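You operate a simulated robot arm through the tools that you are given. There is no shell and no other tool. Be economical: measure what you need, move in short steps, check, and stop when the job is done.

Carry out the task below with a simulated two-armed robot. There is one attempt and no reset: what you move stays moved.

## Task
Scan the tray's last tube, stand it in the carrier and put the tray away.
Fine: turn its code to the reader's window; the tray goes in the middle drawer, closed.

The check looks at the end state, three seconds after you hand in, the way a careful person would. Anything else that was tipped, shoved, dropped, spilled or broken makes it a failure.

## Robot
Two 6-joint arms with fingered hands on one trunk, hanging from a carriage that runs on a gantry, over the field with the corners [0.19, 1.721], [-1.09, 1.721], [-1.09, -0.579], [0.19, -0.579] (x, y) and turns from -0.227 to 11.781 rad about z. Base frame: it is fixed where the carriage stands at the start and does not move with it; the origin is on the floor, on the carriage's upright axis, x ahead of it, y to its left, z up; the surface under the hand at the start is at about z = 0.9. Lengths are in m, angles in rad, forces in N, time in s.
The left shoulder is at the start at [0.04, 0.152, 1.552], the right one opposite. With the tool pointing down near the work surface each hand reaches from about 0.12 to 0.68 m from the robot's upright axis, wherever it stands, measured 20 degrees to its own side. Places, roughly: code reader [0.3, -0.1, 1]; code reader button [0.3, -0.2, 1]; code reader well [0.3, -0.1, 0.9]; hole of tube bench carrier [0.3, 0.5, 0.9]; inside of the middle tube bench drawer [0.4, 0.5, 0.4]; middle tube bench drawer [0.3, 0.5, 0.5]. Payload 4 kg a hand.
Tool frame (each hand has its own): the origin (TCP) lies between the finger pads and is the grasp point; the fingertips stand 0.03 m ahead of it; z points along the fingers, y is the line along which they close. The gripper opens to 0.104 m. The gripper's body begins 0.035 m behind the TCP. The gripper is a hand of 5 fingers: y runs from the thumb to the fingers, the wrist lies at [-0.015, -0.104, -0.178] in the tool frame, and closing takes about 1.5 s.
Orientation is that of the tool frame in the base frame, as a unit quaternion [w, x, y, z]. With the fingers straight down and the wrist toward the robot, the tool's x, y and z point along [0, 1, 0], [1, 0, 0] and [0, 0, -1] of the base frame.

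## Interface
- The arms move only by the tool nudge_tool. It takes "left_rows", "right_rows" or both (then of equal length, played together; a hand with none holds still); each is a list of rows, each a list of 3 entries, a list of its own where there are three numbers: the gripper command, from -1 (fully open) to 1 (shut), values between in proportion, then the shift along the tool's x, y, z in m, then the turn, a rotation vector about the tool's x, y, z in rad. In form: [[gripper, [x, y, z], [rx, ry, rz]], ...]. A call has 1 to 8 rows; each row is the pose to reach, as a shift and turn from the pose commanded when the call began, along the tool's axes at that moment. A row lasts 0.2 s, in which the tool goes at most 0.05 m and 0.15 rad; a call with a longer step from one row to the next is refused whole, and so is a gripper value outside its range. A pose out of reach is approached as far as the arm can. The call stops where the force on the tool passes 50 N (or 10 N more than at its start, if that is more) or the arm is blocked; 0.2 s more then pass. The fingers move at their own pace (about 0.045 m/s each) and stop on an object; they squeeze with about 30 N. The grip force told is the motor's: it shows also when the fingers shut on nothing. Time passes only in rows, and 0.2 s behind the last, so rows that repeat a pose let the fingers close. The reply holds the time, the measured pose of the TCP, the force on the tool along the base axes, the opening and the grip force, in the units named above and with some noise, with the torque about the TCP (base axes, N m) and any sound that the robot's microphone picked up, and new pictures: "views" is both (left out), scene, wrist or none (wrist: the cameras of the hands that moved).
- Cameras (640 x 400 px; columns grow to the right, rows downward): "scene" is now at [0.2388, 0.0079, 1.8147]; the picture's right is [0.18, -0.98, 0.00], its down [-0.89, -0.16, -0.44] and it looks along [0.43, 0.08, -0.90] (base axes); focal length 214 px, centre (320, 200). "left" rides on the left gripper at [-0.06, -0.084, -0.12] in its tool frame; the picture's right is [-0.79, -0.29, 0.54], its down [0.56, -0.71, 0.44] and it looks along [0.26, 0.65, 0.72] (tool axes); focal length 234 px, centre (320, 200). "right" rides on the right gripper at [0.06, -0.083, -0.12] in its tool frame; the picture's right is [-0.79, 0.29, -0.54], its down [-0.56, -0.71, 0.44] and it looks along [-0.26, 0.65, 0.72] (tool axes); focal length 234 px, centre (320, 200).
- move_column(by): slides the trunk up (or, below 0, down) by that many m; the arms and the scene camera ride with it, the base frame stays. It gives what a move gives, with no picture.
- base_move(legs): drives the robot by 1 to 6 legs, each [ahead, left, turn to the left] in m, m and rad, along the robot's own axes; the way and the turn of a leg run together, so that a leg with both is an arc; at most 1.5 m and 3.142 rad a leg. The arms and the cameras ride along, it lands a little off, and it stops where it bumps. It keeps to its track: a leg is cut to what the track allows. It gives what a move gives, and a new picture of the scene camera.
- grasp_type(shape, hand): the hand has 5 fingers and takes this shape, open, in about a second: jaw (thumb against the fingers, like two jaws); tri (thumb and two fingers); tip (a fingertip pinch); poke (one finger out to press); point (the index stretched); flat (the hand flat); cup (the hand cupped); fist (a fist). The gripper value then closes the fingers along that shape, each until it touches; the sizes above hold for jaw. It gives what a move gives, with no picture.
- turn_head(pan, tilt): turns the head with the scene camera to pan (to the left, within 1.501 rad either way) and tilt (down, from -0.506 to 1.204), counted from straight ahead of the robot. It gives what a move gives, and a new picture of the scene camera.
- probe_pixels(camera, pixels): for up to 12 pixels [column, row] of the newest picture of that camera ("zoom" is the newest enlarged one), the place [x, y, z] in the base frame of the surface seen there, good to about 0.003 m, but the place of the scene camera against the robot may be out by one fixed shift of up to 0.025 m in any direction. The clock stands still meanwhile.
- zoom(camera, box): a new picture of the part [left, top, right, bottom] of that camera's present view, enlarged. The clock stands still meanwhile.
- job_done(): hands the job in; it is judged then, once.

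Go step by step. Measure first, check grasps and placings, and put right what went wrong. The budget is 80 turns and 260 pictures, counting those below and the enlarged ones. Unless the task says otherwise, let go and move clear before handing in, and close with one line.

The tools are called after "Emit:" by a JSON object that holds its "method" and its "body". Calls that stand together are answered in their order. nudge_tool: Moves the arms, as the interface text tells. Its arguments: {"type":"object","properties":{"left_rows":{"type":"array","items":{"type":"array"}},"right_rows":{"type":"array","items":{"type":"array"}},"views":{"type":"string","enum":["both","scene","wrist","none"]}},"required":[]} The other tools are called the same way: move_column (by) slides the trunk up or down; grasp_type (shape, hand) gives the hand a shape; base_move (legs) drives the base; turn_head (pan, tilt) turns the head that bears the scene camera; probe_pixels (camera, pixels) gives the place of the surface under pixels of a picture; zoom (camera, box) takes an enlarged picture of a part of a camera's view; job_done () hands the job in.

At the start:

```text
time_s: 0.0
left_tcp_pos: [0.3176, 0.4371, 1.0002]
left_orientation: [0.0, 0.707, 0.707, -0.001]
left_wrist_force: [-0.4, -0.4, 0.5]
left_wrist_torque: [-0.01, 0.01, 0.0]
left_grip_width: 0.104
left_finger_force: 0.0
left_shape: jaw
right_tcp_pos: [0.6231, 0.0044, 0.9998]
right_orientation: [-0.001, 0.707, 0.707, 0.001]
right_wrist_force: [0.4, 0.4, -0.8]
right_wrist_torque: [0.0, -0.02, 0.0]
right_grip_width: 0.1033
right_finger_force: 0.0
right_shape: jaw
trunk travel left (down, up): [-0.725, 0.075]
robot x, y, heading: [-0.0043, -0.002, -0.001]
head pan, tilt: [0.178, 1.119]
```

scene: 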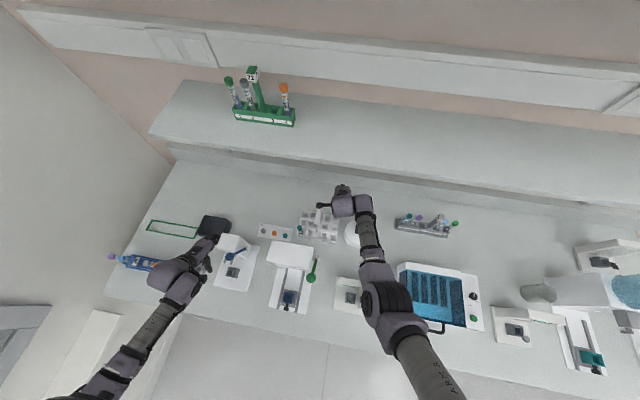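
right: 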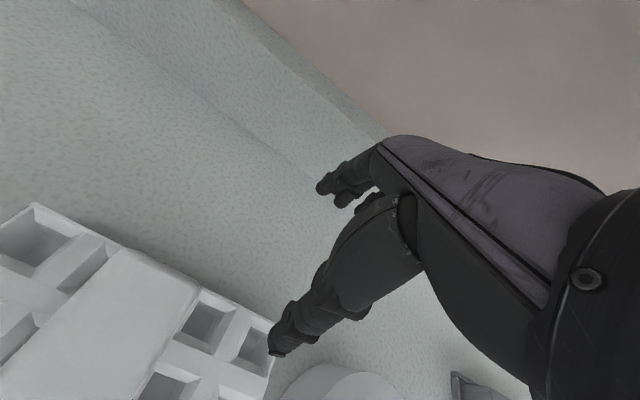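
left: 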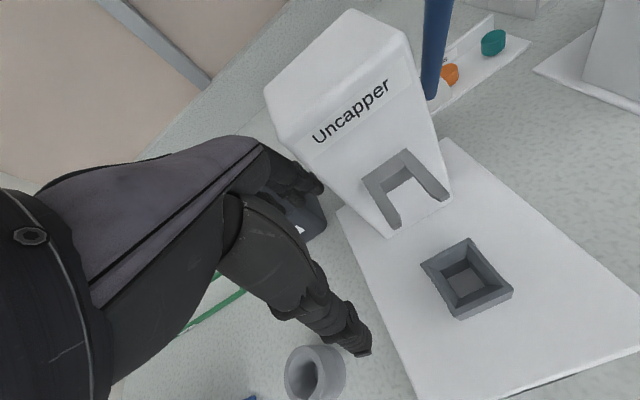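

The scene shows a bench with several devices; I need to identify the tray, tube, reader and carrier. Zooming in on several regions.

Emit:
{"method": "zoom", "body": {"camera": "scene", "box": [90, 180, 350, 340]}}

Emit:
{"method": "zoom", "body": {"camera": "scene", "box": [320, 180, 640, 380]}}

Emit:
{"method": "zoom", "body": {"camera": "scene", "box": [200, 50, 360, 150]}}

```text
2.46 times, centred on (220, 260) of scene
```

zoom: 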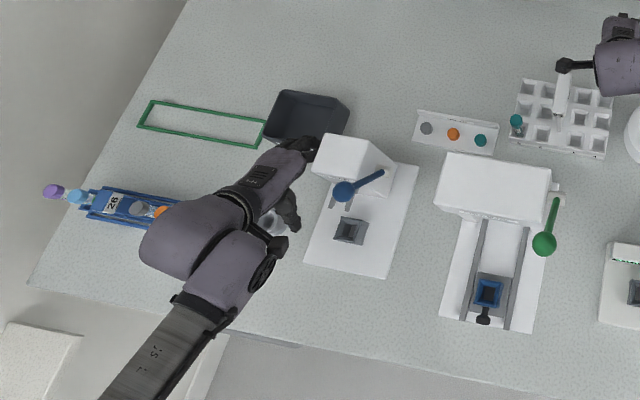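

```text
2.00 times, centred on (480, 280) of scene
```

zoom: 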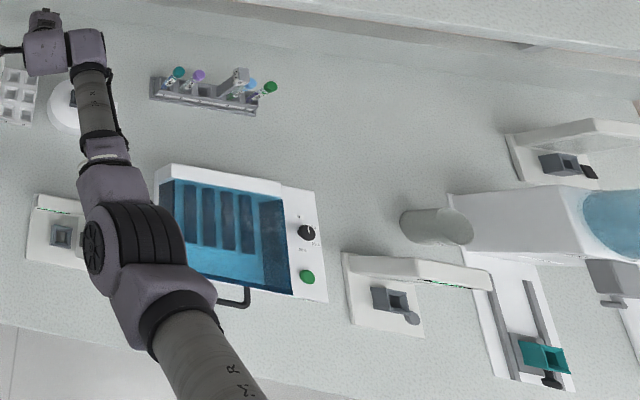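

```text
4.00 times, centred on (280, 100) of scene
```

zoom: 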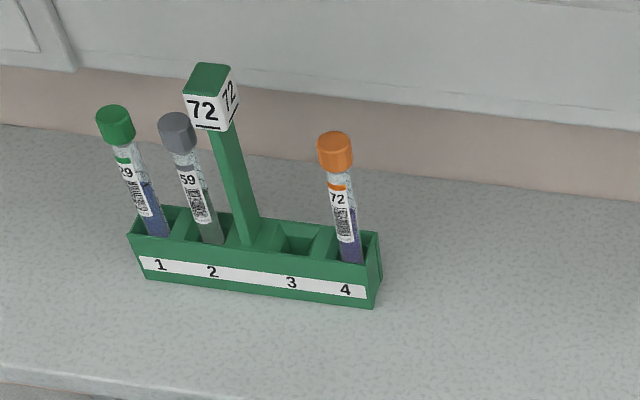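

The white grid at (315,225) with one teal-capped tube looks like the tray; blue carrier "26" is at (130,262), reader candidate at (350,295). I'll probe these.

Emit:
{"method": "probe_pixels", "body": {"camera": "scene", "pixels": [[300, 230], [316, 225], [350, 296], [130, 262], [290, 298], [214, 225], [172, 229], [234, 270], [425, 225], [515, 328], [274, 232], [440, 295]]}}

Emit:
{"method": "turn_head", "body": {"pan": 0.9, "tilt": 1.0}}

Emit:
{"method": "turn_head", "body": {"pan": 0.0, "tilt": 1.2}}

```text
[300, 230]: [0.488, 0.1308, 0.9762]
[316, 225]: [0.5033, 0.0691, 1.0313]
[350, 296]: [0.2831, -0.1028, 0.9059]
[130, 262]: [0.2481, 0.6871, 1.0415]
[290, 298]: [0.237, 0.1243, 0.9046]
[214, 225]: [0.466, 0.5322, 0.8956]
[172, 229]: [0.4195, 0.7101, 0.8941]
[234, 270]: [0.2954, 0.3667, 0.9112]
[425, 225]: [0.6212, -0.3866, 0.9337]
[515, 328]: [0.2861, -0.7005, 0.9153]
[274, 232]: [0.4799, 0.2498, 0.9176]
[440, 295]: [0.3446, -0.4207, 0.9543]
```

```text
time_s: 1.1
left_tcp_pos: [0.3183, 0.4368, 1.0003]
left_orientation: [0.0, 0.707, 0.707, 0.0]
left_wrist_force: [1.1, 0.0, -0.5]
left_wrist_torque: [0.02, 0.0, 0.0]
left_grip_width: 0.1039
left_finger_force: 0.2
left_shape: jaw
right_tcp_pos: [0.6233, 0.0054, 0.9994]
right_orientation: [0.001, 0.707, 0.708, -0.001]
right_wrist_force: [-0.1, 0.3, -0.2]
right_wrist_torque: [0.02, 0.02, 0.0]
right_grip_width: 0.1038
right_finger_force: 0.1
right_shape: jaw
trunk travel left (down, up): [-0.725, 0.075]
robot x, y, heading: [-0.0009, -0.0036, 0.001]
head pan, tilt: [0.901, 1.0]
```

scene: 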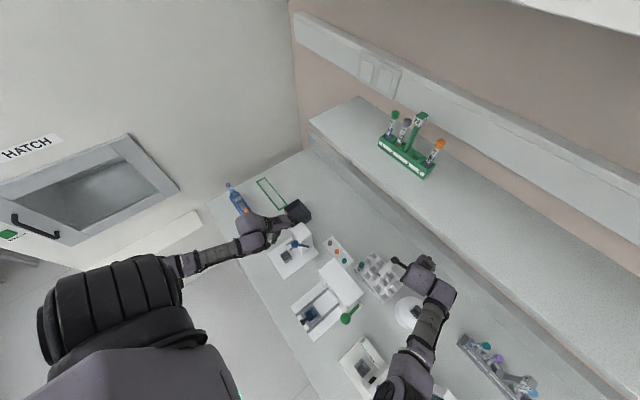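

```text
time_s: 2.3
left_tcp_pos: [0.3186, 0.4374, 0.9998]
left_orientation: [0.0, 0.707, 0.707, 0.0]
left_wrist_force: [-0.1, -0.5, -0.6]
left_wrist_torque: [0.01, -0.02, -0.02]
left_grip_width: 0.1036
left_finger_force: 0.0
left_shape: jaw
right_tcp_pos: [0.6216, 0.0045, 1.0005]
right_orientation: [0.0, 0.707, 0.707, 0.0]
right_wrist_force: [0.3, 0.2, 0.1]
right_wrist_torque: [-0.03, 0.0, -0.02]
right_grip_width: 0.1034
right_finger_force: 0.0
right_shape: jaw
trunk travel left (down, up): [-0.725, 0.075]
robot x, y, heading: [0.0015, 0.0011, -0.001]
head pan, tilt: [0.0, 1.201]
```

scene: 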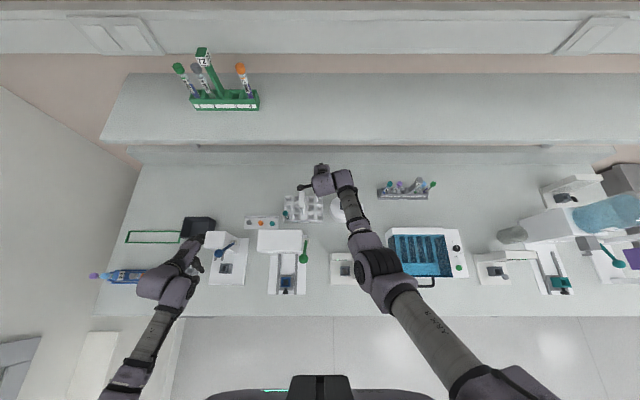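

The arms hide the carrier and reader. I'll raise the hands and move them aside.

Emit:
{"method": "nudge_tool", "body": {"left_rows": [[-1, [0, 0, -0.05], [0, 0, 0]], [-1, [0, 0, -0.1], [0, 0, 0]], [-1, [0, 0, -0.15], [0, 0, 0]], [-1, [0, -0.03, -0.18], [0, 0, 0]], [-1, [0.0, -0.07, -0.18], [0, 0, 0]], [-1, [0, -0.11, -0.18], [0, 0, 0]], [-1, [0, -0.14, -0.18], [0, 0, 0]]], "right_rows": [[-1, [0, 0, -0.05], [0, 0, 0]], [-1, [0, 0, -0.1], [0, 0, 0]], [-1, [0, 0, -0.15], [0, 0, 0]], [-1, [-0.04, 0, -0.15], [0, 0, 0]], [-1, [-0.09, 0, -0.15], [0, 0, 0]], [-1, [-0.14, 0, -0.15], [0, 0, 0]], [-1, [-0.18, 0, -0.15], [0, 0, 0]]]}}

```text
time_s: 3.9
left_tcp_pos: [0.2327, 0.3705, 1.1156]
left_orientation: [-0.001, 0.708, 0.706, -0.001]
left_wrist_force: [0.4, -0.5, -0.8]
left_wrist_torque: [-0.01, -0.03, -0.01]
left_grip_width: 0.1038
left_finger_force: 0.1
left_shape: jaw
left hand out of reach, approached as far as the arm can: row 3, 4, 5, 6, 7
right_tcp_pos: [0.6403, -0.0871, 1.1275]
right_orientation: [0.019, 0.738, 0.674, -0.014]
right_wrist_force: [0.0, 0.8, 0.0]
right_wrist_torque: [-0.01, 0.01, -0.01]
right_grip_width: 0.1037
right_finger_force: 0.1
right_shape: jaw
right hand out of reach, approached as far as the arm can: row 3, 4, 5, 6, 7
trunk travel left (down, up): [-0.725, 0.075]
robot x, y, heading: [0.0015, -0.0002, -0.0]
head pan, tilt: [0.0, 1.201]
```

scene: 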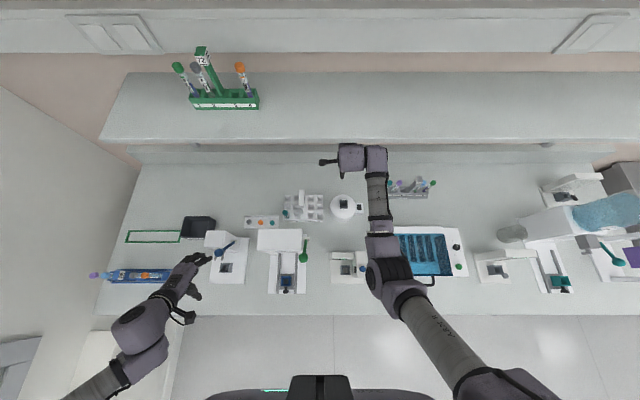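
right: 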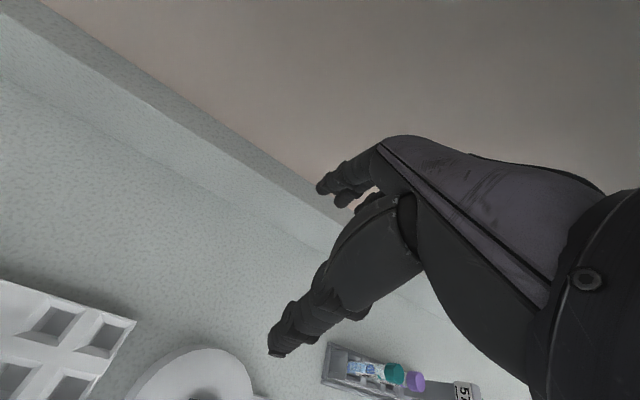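
left: 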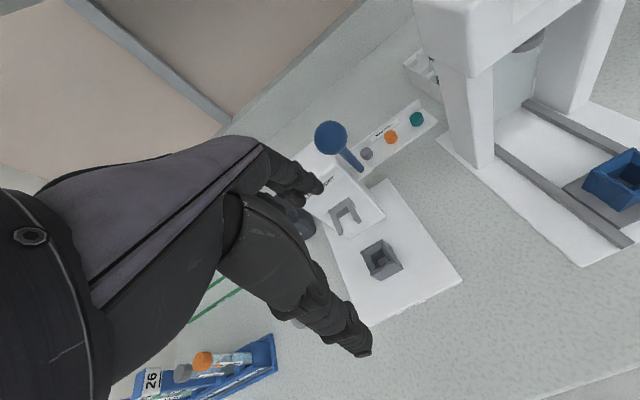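

Now clear views; zooming on the tray (305,207), reader (347,266), carrier (137,276).

Emit:
{"method": "zoom", "body": {"camera": "scene", "box": [270, 180, 366, 240]}}

Emit:
{"method": "zoom", "body": {"camera": "scene", "box": [300, 240, 396, 300]}}

Emit:
{"method": "zoom", "body": {"camera": "scene", "box": [80, 220, 240, 320]}}

Emit:
{"method": "zoom", "body": {"camera": "left", "box": [100, 300, 340, 400]}}

Emit:
{"method": "zoom", "body": {"camera": "scene", "box": [360, 160, 456, 220]}}

```text
6.67 times, centred on (318, 210) of scene
```

zoom: 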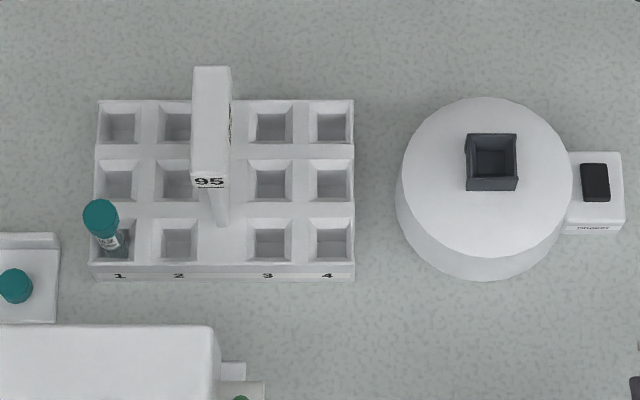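

```text
6.67 times, centred on (348, 270) of scene
```

zoom: 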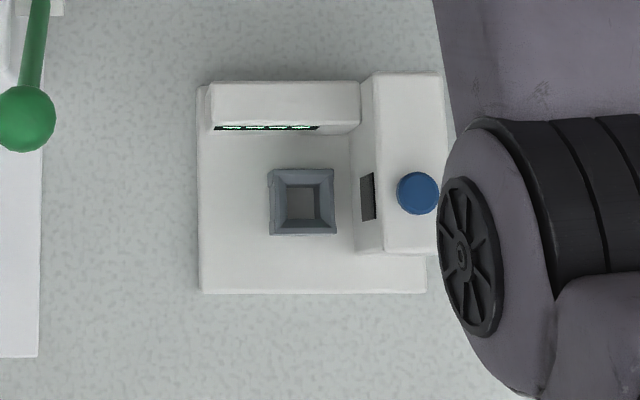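

```text
4.00 times, centred on (160, 270) of scene
```

zoom: 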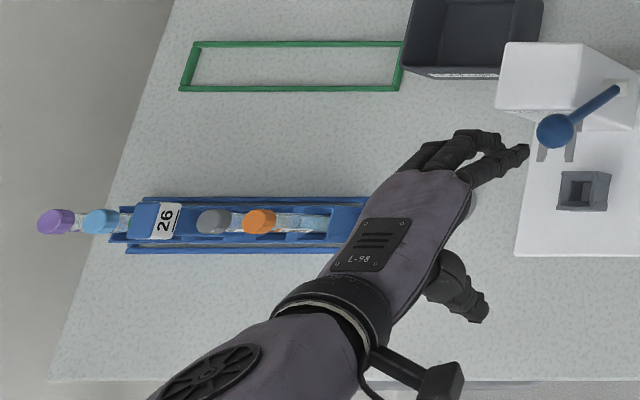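

```text
2.67 times, centred on (220, 350) of left
```

zoom: 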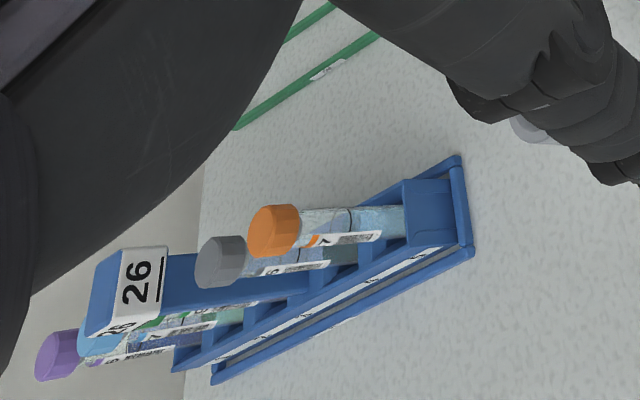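

```text
6.67 times, centred on (408, 190) of scene
```

zoom: 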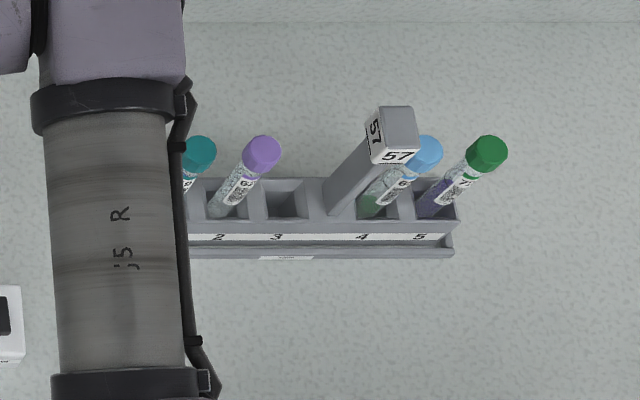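

The tube sits at slot 1 (front row) of white tray 95; reader window (dark patch, zoom (367,197)) faces +y; button is blue. Zoom tighter on the tube's label and probe details.

Emit:
{"method": "probe_pixels", "body": {"camera": "scene", "pixels": [[285, 212], [287, 217], [303, 201], [302, 192], [346, 270], [355, 269], [363, 269], [372, 269], [345, 256], [300, 217], [325, 216], [284, 221]]}}

Emit:
{"method": "zoom", "body": {"camera": "scene", "box": [276, 204, 300, 224]}}

Emit:
{"method": "base_move", "body": {"legs": [[-0.25, 0.1, 0]]}}

Emit:
{"method": "turn_head", "body": {"pan": 0.0, "tilt": 0.9}}

```text
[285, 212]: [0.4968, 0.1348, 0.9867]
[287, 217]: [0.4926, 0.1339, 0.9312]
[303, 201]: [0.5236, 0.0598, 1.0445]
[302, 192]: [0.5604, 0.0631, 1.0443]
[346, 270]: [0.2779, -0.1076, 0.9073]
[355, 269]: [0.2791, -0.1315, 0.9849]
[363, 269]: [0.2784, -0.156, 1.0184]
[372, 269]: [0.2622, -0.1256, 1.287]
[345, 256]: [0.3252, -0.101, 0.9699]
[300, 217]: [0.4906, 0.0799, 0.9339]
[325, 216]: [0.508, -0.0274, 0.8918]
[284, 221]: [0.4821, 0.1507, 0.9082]
```

```text
16.00 times, centred on (288, 214) of scene
```

zoom: 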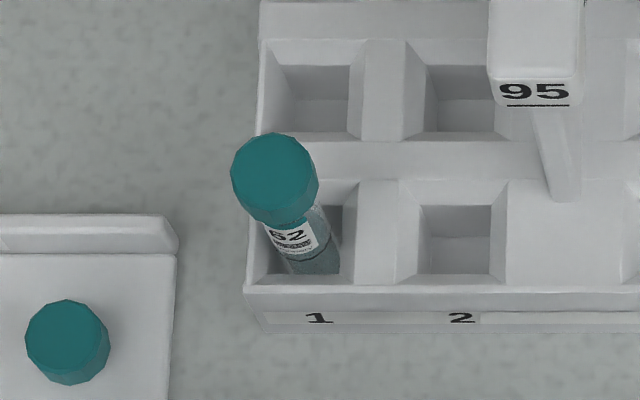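

```text
time_s: 5.8
left_tcp_pos: [-0.0192, 0.47, 1.1158]
left_orientation: [-0.001, 0.705, 0.709, 0.001]
left_wrist_force: [1.1, 0.4, -0.6]
left_wrist_torque: [-0.01, -0.01, 0.01]
left_grip_width: 0.1037
left_finger_force: 0.1
left_shape: jaw
right_tcp_pos: [0.3913, 0.016, 1.1294]
right_orientation: [0.018, 0.735, 0.677, -0.013]
right_wrist_force: [0.3, 0.1, 0.1]
right_wrist_torque: [0.01, 0.02, 0.03]
right_grip_width: 0.1036
right_finger_force: 0.0
right_shape: jaw
trunk travel left (down, up): [-0.725, 0.075]
robot x, y, heading: [-0.2468, 0.0956, 0.004]
head pan, tilt: [0.0, 1.201]
```

scene: 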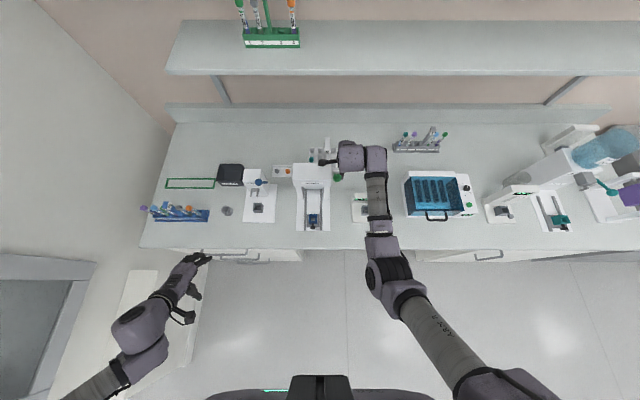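

```text
time_s: 6.6
left_tcp_pos: [-0.0179, 0.47, 1.1164]
left_orientation: [-0.001, 0.705, 0.709, 0.001]
left_wrist_force: [-0.2, 0.6, -1.1]
left_wrist_torque: [0.0, 0.0, -0.01]
left_grip_width: 0.104
left_finger_force: 0.0
left_shape: jaw
right_tcp_pos: [0.3906, 0.0169, 1.13]
right_orientation: [0.018, 0.736, 0.677, -0.013]
right_wrist_force: [-1.1, 0.0, 0.2]
right_wrist_torque: [-0.02, 0.01, 0.01]
right_grip_width: 0.1038
right_finger_force: 0.0
right_shape: jaw
trunk travel left (down, up): [-0.725, 0.075]
robot x, y, heading: [-0.2501, 0.0984, 0.004]
head pan, tilt: [0.0, 0.901]
```

scene: 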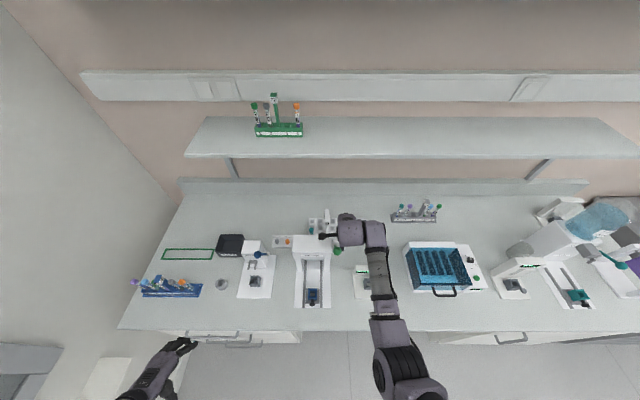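

Zoom on the carrier, tube, and drawers from here.

Emit:
{"method": "zoom", "body": {"camera": "scene", "box": [120, 240, 248, 320]}}

Emit:
{"method": "zoom", "body": {"camera": "scene", "box": [295, 200, 375, 250]}}

Emit:
{"method": "zoom", "body": {"camera": "scene", "box": [340, 260, 388, 300]}}

Emit:
{"method": "zoom", "body": {"camera": "scene", "box": [160, 310, 320, 400]}}

```text
5.00 times, centred on (184, 280) of scene
```

zoom: 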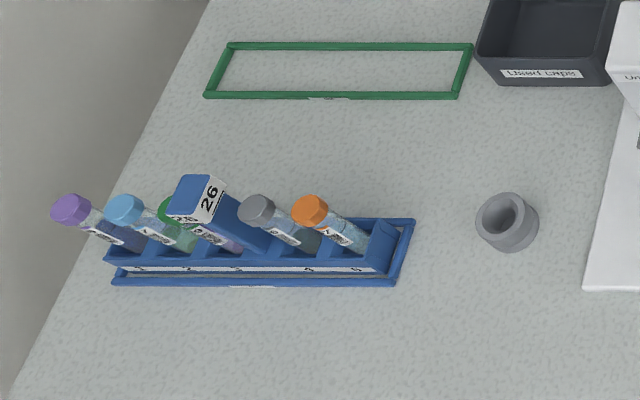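

```text
8.00 times, centred on (335, 225) of scene
```

zoom: 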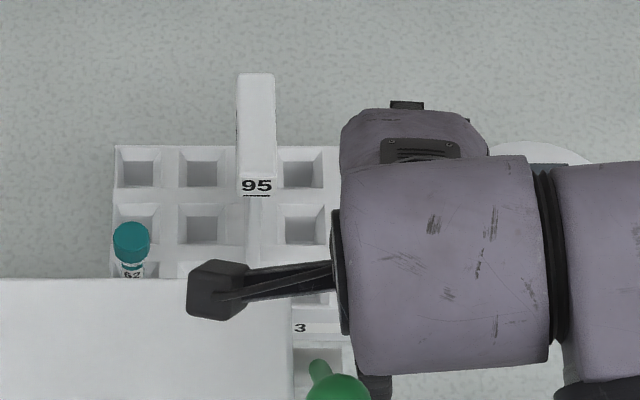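

```text
10.00 times, centred on (364, 280) of scene
```

zoom: 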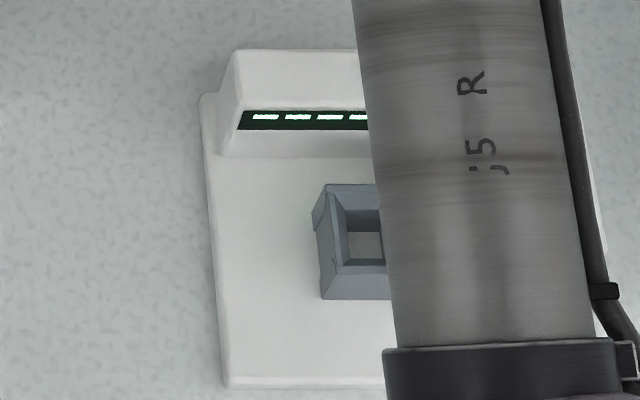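

```text
4.00 times, centred on (240, 355) of scene
```

zoom: 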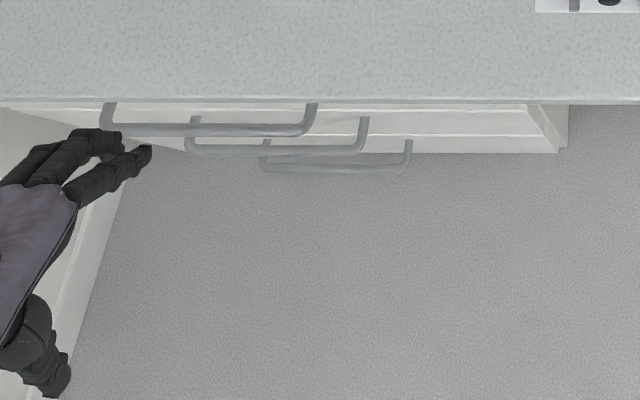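

The blue rack is full (5 tubes); the grey round puck at zoom-1 (507,222) near [0.3,0.5] is the carrier. Probing it, the handles, and tube.

Emit:
{"method": "zoom", "body": {"camera": "scene", "box": [205, 270, 237, 300]}}

Emit:
{"method": "probe_pixels", "body": {"camera": "scene", "pixels": [[221, 284], [221, 281], [217, 284], [226, 284], [221, 289], [205, 341], [213, 347], [228, 345], [242, 347], [260, 352], [250, 344], [230, 350]]}}

Emit:
{"method": "probe_pixels", "body": {"camera": "scene", "pixels": [[312, 230], [312, 233], [327, 223], [309, 223], [361, 284], [385, 284], [386, 283]]}}

```text
13.33 times, centred on (221, 285) of scene
```

zoom: 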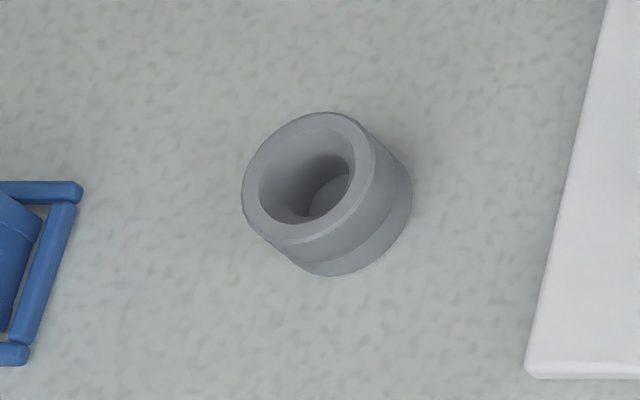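

```text
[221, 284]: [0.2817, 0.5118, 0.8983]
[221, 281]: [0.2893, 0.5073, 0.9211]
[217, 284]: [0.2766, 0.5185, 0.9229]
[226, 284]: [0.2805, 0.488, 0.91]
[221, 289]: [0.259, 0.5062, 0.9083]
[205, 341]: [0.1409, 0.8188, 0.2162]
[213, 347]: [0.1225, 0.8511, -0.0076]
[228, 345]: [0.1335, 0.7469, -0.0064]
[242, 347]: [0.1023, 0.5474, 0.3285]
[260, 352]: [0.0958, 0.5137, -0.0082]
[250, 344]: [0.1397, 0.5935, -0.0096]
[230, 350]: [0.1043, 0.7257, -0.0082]
```

```text
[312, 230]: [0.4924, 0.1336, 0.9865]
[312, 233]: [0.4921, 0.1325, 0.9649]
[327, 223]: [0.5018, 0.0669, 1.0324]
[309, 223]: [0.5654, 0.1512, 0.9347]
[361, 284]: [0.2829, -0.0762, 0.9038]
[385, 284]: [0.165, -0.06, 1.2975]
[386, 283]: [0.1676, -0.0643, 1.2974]
```

The puck is at about (0.282,0.507), top 0.922. I'll raise the trunk, and (while back from the bench) retract the right hand and turn the left hand 90° so the wrist points to +y, away from the tray post.

Emit:
{"method": "move_column", "body": {"by": 0.07}}

Emit:
{"method": "nudge_tool", "body": {"left_rows": [[-1, [-0.01, 0.015, 0], [0, 0, 0.14]], [-1, [-0.02, 0.03, 0], [0, 0, 0.28]], [-1, [-0.03, 0.045, 0], [0, 0, 0.42]], [-1, [-0.04, 0.06, 0], [0, 0, 0.56]], [-1, [-0.05, 0.075, 0], [0, 0, 0.7]], [-1, [-0.06, 0.09, 0], [0, 0, 0.84]], [-1, [-0.07, 0.105, 0], [0, 0, 0.98]], [-1, [-0.08, 0.12, 0], [0, 0, 1.12]]], "right_rows": [[-1, [-0.02, -0.03, 0], [0, 0, 0]], [-1, [-0.04, -0.06, 0], [0, 0, 0]], [-1, [-0.06, -0.1, 0], [0, 0, 0]], [-1, [-0.08, -0.14, 0], [0, 0, 0]], [-1, [-0.1, -0.18, 0], [0, 0, 0]], [-1, [-0.12, -0.22, 0], [0, 0, 0]], [-1, [-0.15, -0.25, 0], [0, 0, 0]], [-1, [-0.18, -0.28, 0], [0, 0, 0]]], "views": "none"}}

Emit:
{"method": "nudge_tool", "body": {"left_rows": [[-1, [0.015, 0.015, 0], [0, 0, 0.15]], [-1, [0.03, 0.03, 0], [0, 0, 0.3]], [-1, [0.045, 0.045, 0], [0, 0, 0.45]], [-1, [0.06, 0.06, 0], [0, 0, 0.45]]], "views": "scene"}}

```text
time_s: 7.7
left_tcp_pos: [-0.0184, 0.4713, 1.1856]
left_orientation: [-0.001, 0.706, 0.708, 0.001]
left_wrist_force: [-1.2, -0.4, 0.1]
left_wrist_torque: [0.02, 0.01, 0.0]
left_grip_width: 0.1038
left_finger_force: 0.0
left_shape: jaw
right_tcp_pos: [0.3905, 0.0172, 1.1995]
right_orientation: [0.019, 0.736, 0.677, -0.013]
right_wrist_force: [0.2, 0.3, -0.1]
right_wrist_torque: [-0.01, -0.01, 0.0]
right_grip_width: 0.1041
right_finger_force: 0.1
right_shape: jaw
trunk travel left (down, up): [-0.795, 0.005]
robot x, y, heading: [-0.2499, 0.1023, 0.006]
head pan, tilt: [0.0, 0.901]
```

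```text
time_s: 9.5
left_tcp_pos: [0.103, 0.3908, 1.185]
left_orientation: [0.0, 0.975, 0.224, -0.001]
left_wrist_force: [-0.7, 0.0, 0.5]
left_wrist_torque: [-0.03, 0.03, 0.04]
left_grip_width: 0.1039
left_finger_force: 0.0
left_shape: jaw
right_tcp_pos: [0.1002, -0.073, 1.1758]
right_orientation: [0.048, 0.779, 0.624, -0.024]
right_wrist_force: [-0.2, -0.6, 0.9]
right_wrist_torque: [0.0, 0.02, 0.01]
right_grip_width: 0.1041
right_finger_force: 0.0
right_shape: jaw
right hand out of reach, approached as far as the arm can: row 1, 2, 3, 4, 5, 6, 7, 8
trunk travel left (down, up): [-0.795, 0.005]
robot x, y, heading: [-0.2518, 0.0996, 0.008]
head pan, tilt: [0.0, 0.901]
```

```text
time_s: 10.5
left_tcp_pos: [0.1837, 0.3637, 1.1854]
left_orientation: [-0.002, 1.0, 0.002, 0.0]
left_wrist_force: [0.1, 0.5, -0.6]
left_wrist_torque: [0.0, 0.01, 0.0]
left_grip_width: 0.1041
left_finger_force: 0.0
left_shape: jaw
right_tcp_pos: [0.1015, -0.073, 1.1757]
right_orientation: [0.048, 0.779, 0.624, -0.024]
right_wrist_force: [0.8, 0.8, -0.6]
right_wrist_torque: [0.0, 0.0, -0.02]
right_grip_width: 0.1041
right_finger_force: 0.2
right_shape: jaw
trunk travel left (down, up): [-0.795, 0.005]
robot x, y, heading: [-0.2538, 0.1019, 0.004]
head pan, tilt: [0.0, 0.901]
```

scene: 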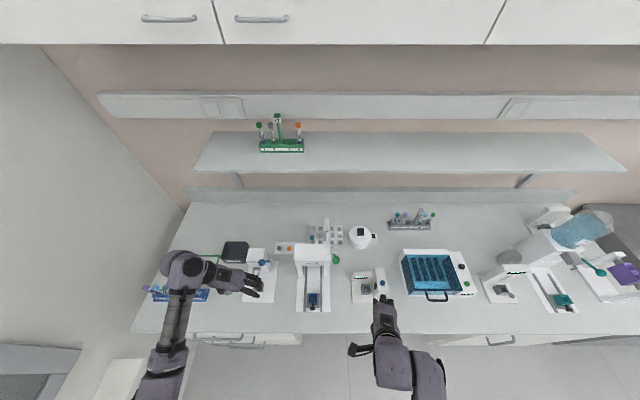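

Left hand is turned. Probing the recapper top, then driving forward so the left hand comes near the tray.

Emit:
{"method": "probe_pixels", "body": {"camera": "scene", "pixels": [[311, 248], [311, 256], [336, 259], [264, 263], [367, 283], [380, 285], [367, 270], [360, 234]]}}

Emit:
{"method": "base_move", "body": {"legs": [[0.26, -0.08, 0]]}}

Emit:
{"method": "nudge_tool", "body": {"left_rows": [[-1, [0, 0, 0], [0, 0, 0]]], "views": "wrist"}}

```text
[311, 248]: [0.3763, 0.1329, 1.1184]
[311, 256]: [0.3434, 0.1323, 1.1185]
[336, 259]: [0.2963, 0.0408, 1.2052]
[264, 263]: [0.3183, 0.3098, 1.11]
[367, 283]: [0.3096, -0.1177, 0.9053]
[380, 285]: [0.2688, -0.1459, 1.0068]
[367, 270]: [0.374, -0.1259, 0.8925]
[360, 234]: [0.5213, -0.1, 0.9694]
```

```text
time_s: 12.4
left_tcp_pos: [0.447, 0.2879, 1.1852]
left_orientation: [0.0, 1.0, 0.004, 0.0]
left_wrist_force: [-0.3, 0.5, 0.2]
left_wrist_torque: [0.01, -0.02, -0.02]
left_grip_width: 0.1039
left_finger_force: 0.1
left_shape: jaw
right_tcp_pos: [0.3648, -0.1489, 1.1748]
right_orientation: [0.048, 0.779, 0.625, -0.024]
right_wrist_force: [-0.2, 0.5, -0.5]
right_wrist_torque: [0.02, 0.01, -0.03]
right_grip_width: 0.1039
right_finger_force: 0.1
right_shape: jaw
trunk travel left (down, up): [-0.795, 0.005]
robot x, y, heading: [0.0132, 0.0224, 0.004]
head pan, tilt: [0.0, 0.901]
```

scene: 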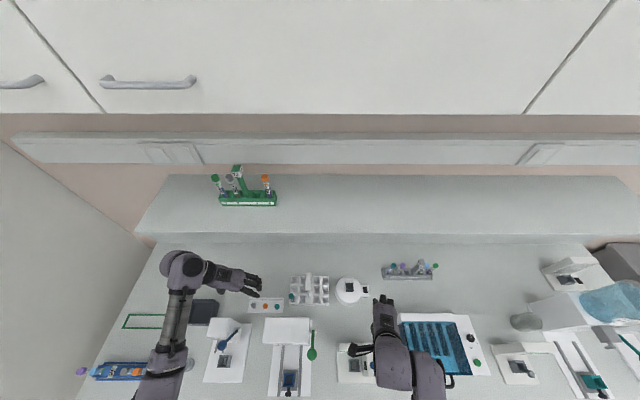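

```text
time_s: 12.8
left_tcp_pos: [0.4468, 0.2884, 1.1861]
left_orientation: [-0.001, 1.0, 0.003, -0.001]
left_wrist_force: [-0.2, 0.2, -0.5]
left_wrist_torque: [0.01, 0.01, 0.02]
left_grip_width: 0.1038
left_finger_force: 0.1
left_shape: jaw
right_tcp_pos: [0.3645, -0.1495, 1.1757]
right_orientation: [0.048, 0.779, 0.625, -0.025]
right_wrist_force: [0.0, 0.6, 0.1]
right_wrist_torque: [0.01, -0.03, 0.01]
right_grip_width: 0.1038
right_finger_force: 0.0
right_shape: jaw
trunk travel left (down, up): [-0.795, 0.005]
robot x, y, heading: [0.0142, 0.0267, 0.006]
head pan, tilt: [0.0, 0.901]
```

left: 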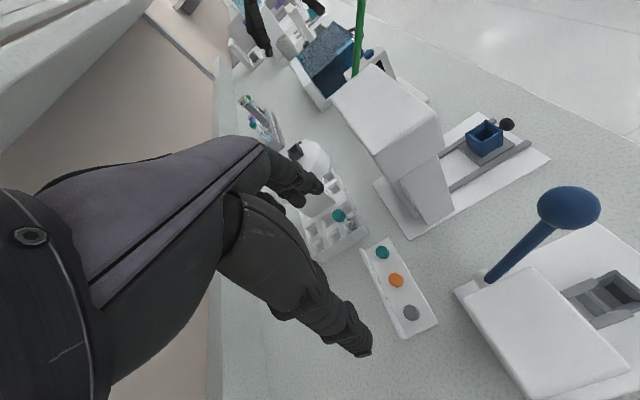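

Probing the tube cap and recapper's back edge through the left wrist camera (accurate frame).

Emit:
{"method": "zoom", "body": {"camera": "left", "box": [280, 130, 440, 270]}}

Emit:
{"method": "probe_pixels", "body": {"camera": "left", "pixels": [[338, 215], [335, 212], [350, 222], [352, 226], [334, 92], [378, 148], [395, 155], [317, 190], [383, 252], [334, 106]]}}

Emit:
{"method": "probe_pixels", "body": {"camera": "scene", "pixels": [[293, 298], [294, 296], [278, 321], [285, 321], [300, 321], [277, 307]]}}

Emit:
{"method": "zoom", "body": {"camera": "scene", "box": [240, 260, 400, 360]}}

```text
2.86 times, centred on (360, 200) of left
```

zoom: 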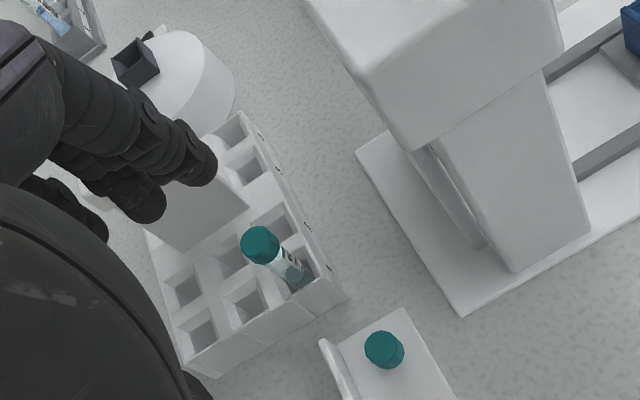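

```text
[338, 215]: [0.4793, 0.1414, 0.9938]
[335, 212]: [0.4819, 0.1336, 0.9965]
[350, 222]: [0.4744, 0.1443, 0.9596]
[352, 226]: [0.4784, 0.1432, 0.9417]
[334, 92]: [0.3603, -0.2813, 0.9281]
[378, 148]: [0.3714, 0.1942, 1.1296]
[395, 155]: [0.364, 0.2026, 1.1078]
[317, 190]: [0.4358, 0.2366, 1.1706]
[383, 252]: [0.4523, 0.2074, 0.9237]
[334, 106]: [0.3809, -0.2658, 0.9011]
```

```text
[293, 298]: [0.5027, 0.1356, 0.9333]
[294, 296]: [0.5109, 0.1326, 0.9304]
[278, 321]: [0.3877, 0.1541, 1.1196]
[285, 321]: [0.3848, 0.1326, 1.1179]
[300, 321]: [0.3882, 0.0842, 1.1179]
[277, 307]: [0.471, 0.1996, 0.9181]
```

```text
4.00 times, centred on (320, 310) of scene
```

zoom: 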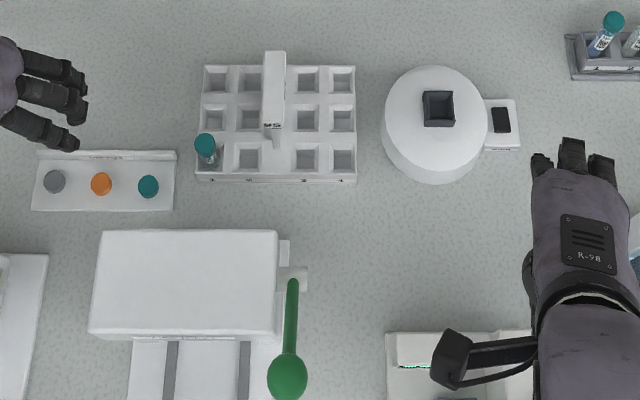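

Wrist camera puts the tube at about (0.480,0.137), cap top 0.996; scene offset ≈ (-0.017,+0.006,+0.008). Moving the left hand above it, half open, to check.

Emit:
{"method": "nudge_tool", "body": {"left_rows": [[-0.1, [0.01, 0.04, 0.01], [0, 0, 0]], [-0.1, [0.02, 0.08, 0.03], [0, 0, 0]], [-0.1, [0.03, 0.12, 0.05], [0, 0, 0]], [-0.1, [0.033, 0.151, 0.08], [0, 0, 0]], [-0.1, [0.033, 0.151, 0.1], [0, 0, 0]]]}}

Emit:
{"method": "zoom", "body": {"camera": "left", "box": [280, 100, 600, 300]}}

Emit:
{"method": "zoom", "body": {"camera": "scene", "box": [240, 260, 400, 360]}}

```text
time_s: 14.0
left_tcp_pos: [0.4808, 0.1366, 1.0836]
left_orientation: [-0.001, 1.0, 0.003, 0.001]
left_wrist_force: [-0.5, -0.1, 0.5]
left_wrist_torque: [-0.04, 0.0, -0.03]
left_grip_width: 0.0576
left_finger_force: 0.1
left_shape: jaw
right_tcp_pos: [0.3645, -0.1487, 1.1755]
right_orientation: [0.048, 0.778, 0.626, -0.024]
right_wrist_force: [-0.1, -0.4, -0.1]
right_wrist_torque: [0.0, 0.0, 0.02]
right_grip_width: 0.104
right_finger_force: 0.1
right_shape: jaw
trunk travel left (down, up): [-0.795, 0.005]
robot x, y, heading: [0.0123, 0.0234, 0.004]
head pan, tilt: [0.0, 0.901]
```

scene: 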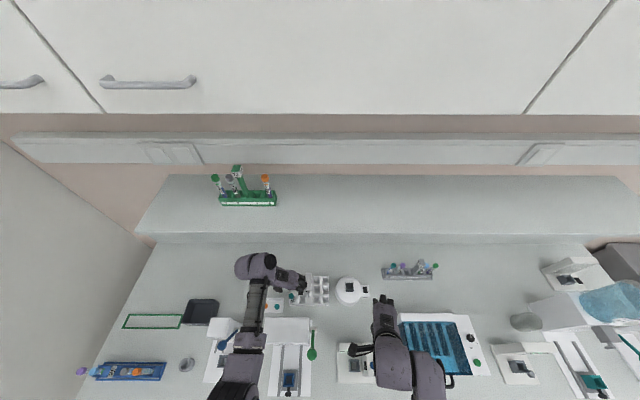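
left: 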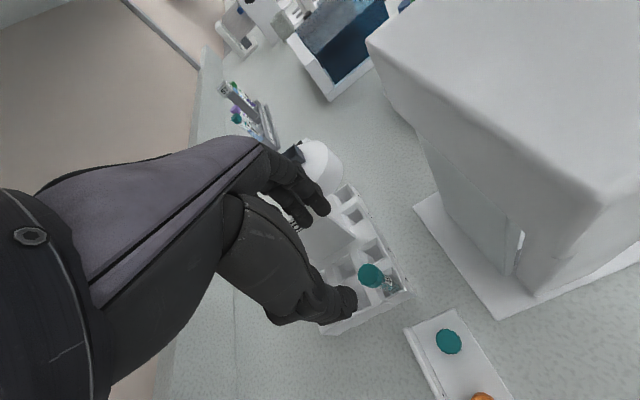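

```text
2.00 times, centred on (440, 200) of left
```

zoom: 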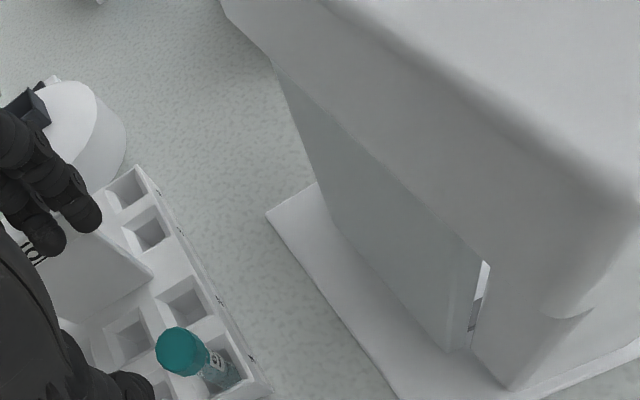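

```text
4.00 times, centred on (320, 310) of scene
```

zoom: 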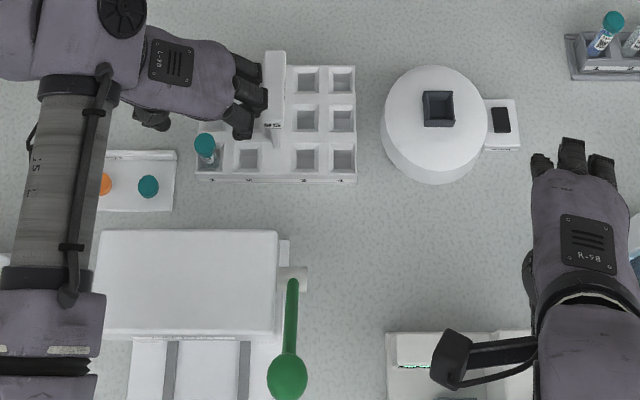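

Checking the clearance between the finger row and the tray post before descending.

Emit:
{"method": "probe_pixels", "body": {"camera": "scene", "pixels": [[307, 288], [307, 280], [310, 275], [309, 292], [301, 290], [303, 284], [304, 279], [298, 292]]}}

Emit:
{"method": "probe_pixels", "body": {"camera": "left", "pixels": [[369, 276], [372, 270], [345, 300], [326, 208], [303, 220], [350, 240], [325, 245], [360, 290]]}}

```text
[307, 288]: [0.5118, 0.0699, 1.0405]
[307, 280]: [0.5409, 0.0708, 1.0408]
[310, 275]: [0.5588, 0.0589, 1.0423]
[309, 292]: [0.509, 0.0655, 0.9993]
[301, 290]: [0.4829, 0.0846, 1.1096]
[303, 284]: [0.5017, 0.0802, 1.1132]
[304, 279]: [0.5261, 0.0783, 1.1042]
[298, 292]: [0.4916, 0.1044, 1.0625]
```

```text
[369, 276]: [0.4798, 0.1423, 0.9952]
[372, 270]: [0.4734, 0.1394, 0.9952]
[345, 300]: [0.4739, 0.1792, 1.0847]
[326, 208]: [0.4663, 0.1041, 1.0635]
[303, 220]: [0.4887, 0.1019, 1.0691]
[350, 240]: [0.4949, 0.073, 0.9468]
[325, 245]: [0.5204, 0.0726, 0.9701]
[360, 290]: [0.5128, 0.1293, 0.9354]
```

Knuckles clear the post by ~1 cm. Descending with a narrower opening to TCP z≈0.985.

Emit:
{"method": "nudge_tool", "body": {"left_rows": [[0.2, [-0.001, 0, 0.0], [0, 0, 0]], [0.2, [-0.001, -0.001, 0.03], [0, 0, 0]], [0.2, [-0.001, -0.001, 0.06], [0, 0, 0]], [0.2, [-0.001, -0.001, 0.085], [0, 0, 0]], [0.2, [-0.001, -0.001, 0.098], [0, 0, 0]]]}}

Emit:
{"method": "zoom", "body": {"camera": "left", "box": [260, 160, 500, 310]}}

Emit:
{"method": "zoom", "body": {"camera": "scene", "box": [250, 265, 330, 315]}}

```text
time_s: 15.2
left_tcp_pos: [0.4805, 0.1389, 0.986]
left_orientation: [-0.001, 1.0, 0.003, 0.001]
left_wrist_force: [-0.5, -1.0, -0.3]
left_wrist_torque: [0.01, -0.04, -0.01]
left_grip_width: 0.0416
left_finger_force: 0.0
left_shape: jaw
right_tcp_pos: [0.3649, -0.149, 1.1752]
right_orientation: [0.049, 0.779, 0.625, -0.024]
right_wrist_force: [0.1, -0.7, -1.1]
right_wrist_torque: [-0.01, -0.01, -0.01]
right_grip_width: 0.1038
right_finger_force: 0.0
right_shape: jaw
trunk travel left (down, up): [-0.795, 0.005]
robot x, y, heading: [0.0124, 0.0234, 0.008]
head pan, tilt: [0.0, 0.901]
```

scene: 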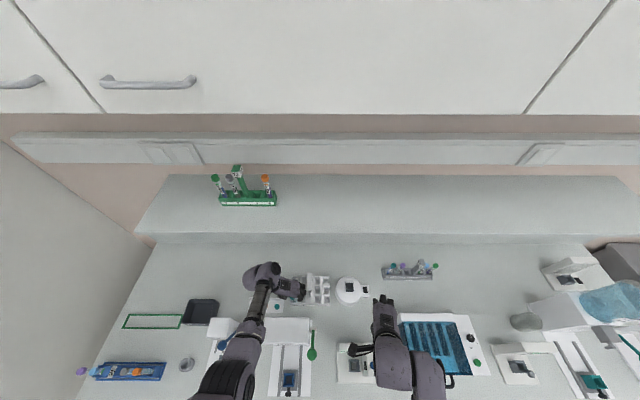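
left: 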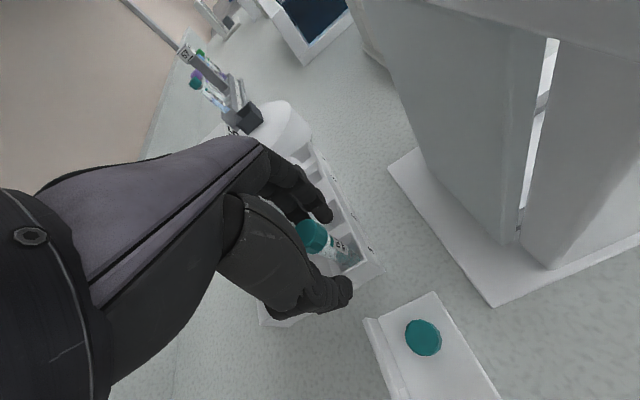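

```text
2.67 times, centred on (380, 235) of left
```

zoom: 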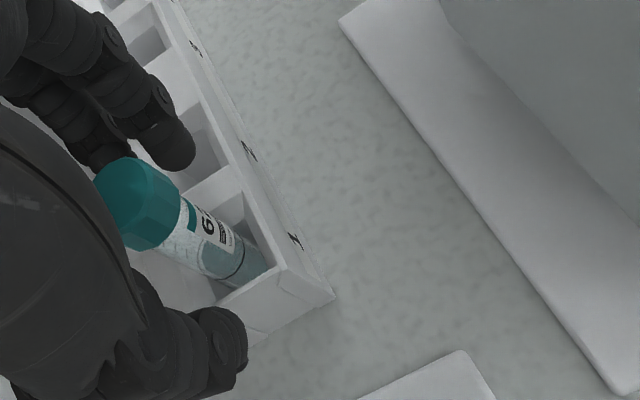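

```text
8.00 times, centred on (290, 290) of scene
```

zoom: 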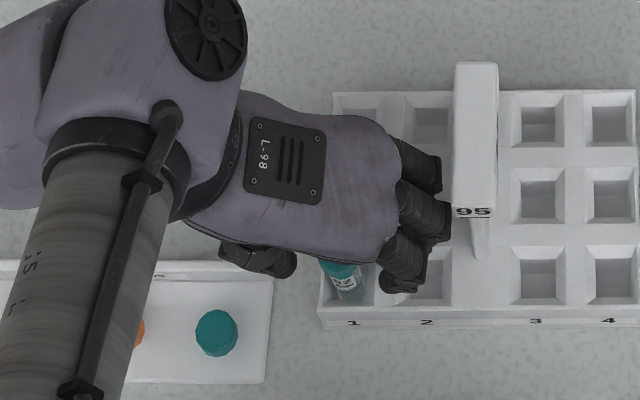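

The cap is between the fingers; the "62" label faces roughly -x. Closing.

Emit:
{"method": "nudge_tool", "body": {"left_rows": [[1, [0, 0, 0.0], [0, 0, 0]], [1, [0, 0, 0.0], [0, 0, 0]], [1, [0, 0, 0.0], [0, 0, 0]], [1, [0, 0, 0.0], [0, 0, 0]], [1, [0, 0, 0.0], [0, 0, 0]], [1, [0, 0, 0.0], [0, 0, 0]]], "views": "wrist"}}

Emit:
{"method": "zoom", "body": {"camera": "left", "box": [260, 160, 500, 310]}}

```text
time_s: 16.6
left_tcp_pos: [0.4797, 0.1393, 0.9879]
left_orientation: [-0.001, 1.0, 0.004, 0.0]
left_wrist_force: [0.1, -0.6, 0.2]
left_wrist_torque: [-0.05, -0.03, 0.02]
left_grip_width: 0.0068
left_finger_force: 29.6
left_shape: jaw
right_tcp_pos: [0.3659, -0.1496, 1.1749]
right_orientation: [0.048, 0.779, 0.625, -0.023]
right_wrist_force: [0.2, 0.1, -0.7]
right_wrist_torque: [-0.01, 0.01, 0.02]
right_grip_width: 0.1041
right_finger_force: 0.1
right_shape: jaw
trunk travel left (down, up): [-0.795, 0.005]
robot x, y, heading: [0.0115, 0.0216, 0.008]
head pan, tilt: [0.0, 0.901]
```

left: 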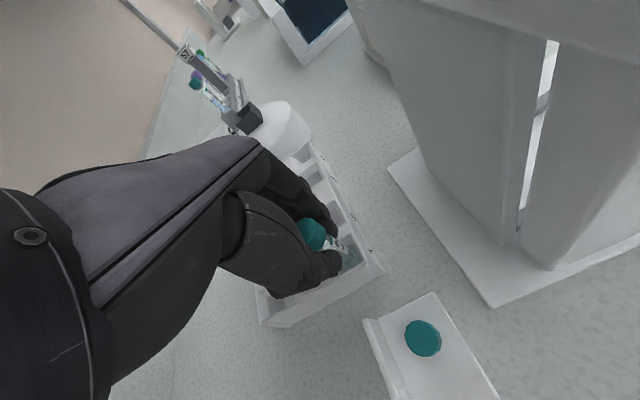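

```text
2.67 times, centred on (380, 235) of left
```

zoom: 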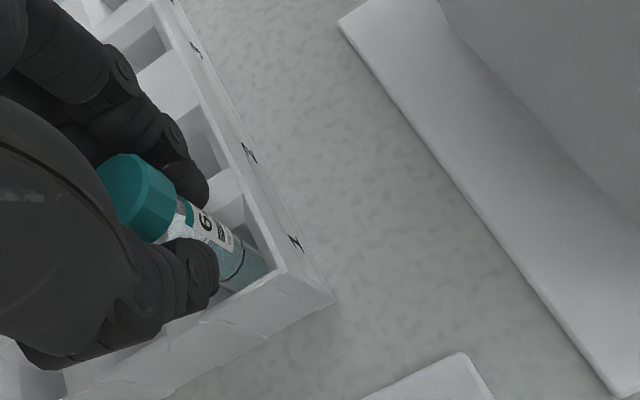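

Fingers hold the tube under the cap (29.6 N). Lifting straight up.

Emit:
{"method": "nudge_tool", "body": {"left_rows": [[1, [0, 0, -0.02], [0, 0, 0]], [1, [0, 0, -0.05], [0, 0, 0]], [1, [0, 0, -0.09], [0, 0, 0]], [1, [0, 0, -0.13], [0, 0, 0]], [1, [0, 0, -0.15], [0, 0, 0]]]}}

Emit:
{"method": "zoom", "body": {"camera": "left", "box": [260, 160, 500, 310]}}

Emit:
{"method": "zoom", "body": {"camera": "scene", "box": [250, 265, 330, 315]}}

```text
time_s: 17.8
left_tcp_pos: [0.4786, 0.1383, 1.1378]
left_orientation: [-0.001, 1.0, 0.004, 0.0]
left_wrist_force: [-0.1, 0.2, -0.1]
left_wrist_torque: [0.01, -0.03, -0.02]
left_grip_width: 0.0072
left_finger_force: 30.5
left_shape: jaw
right_tcp_pos: [0.3647, -0.1481, 1.175]
right_orientation: [0.048, 0.779, 0.625, -0.025]
right_wrist_force: [-0.5, -0.2, -0.6]
right_wrist_torque: [0.01, -0.01, 0.01]
right_grip_width: 0.104
right_finger_force: 0.0
right_shape: jaw
trunk travel left (down, up): [-0.795, 0.005]
robot x, y, heading: [0.0118, 0.0236, 0.005]
head pan, tilt: [0.0, 0.901]
```

scene: 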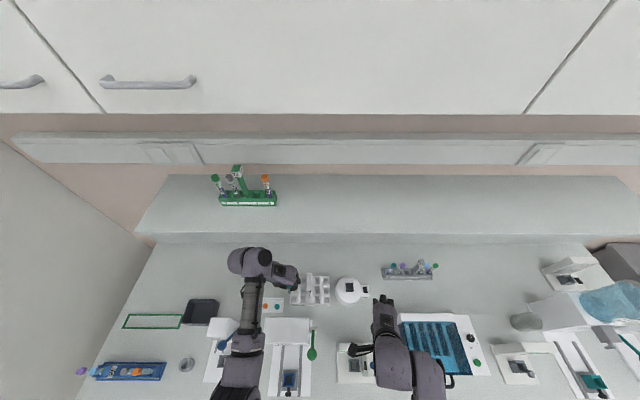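
left: 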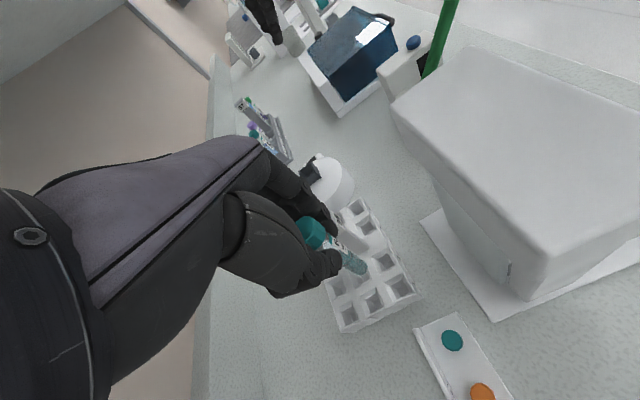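

```text
2.67 times, centred on (380, 235) of left
```

zoom: 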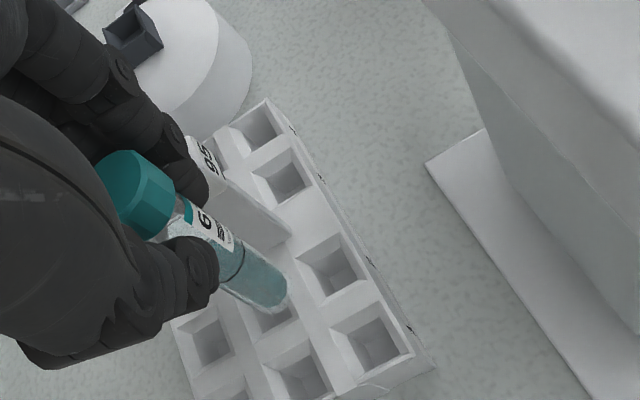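

```text
8.00 times, centred on (290, 290) of scene
```

zoom: 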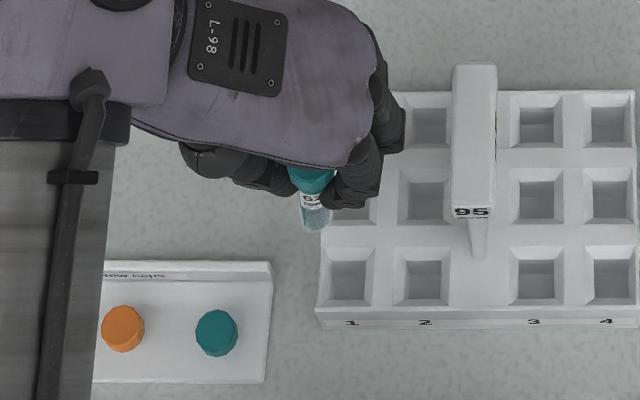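

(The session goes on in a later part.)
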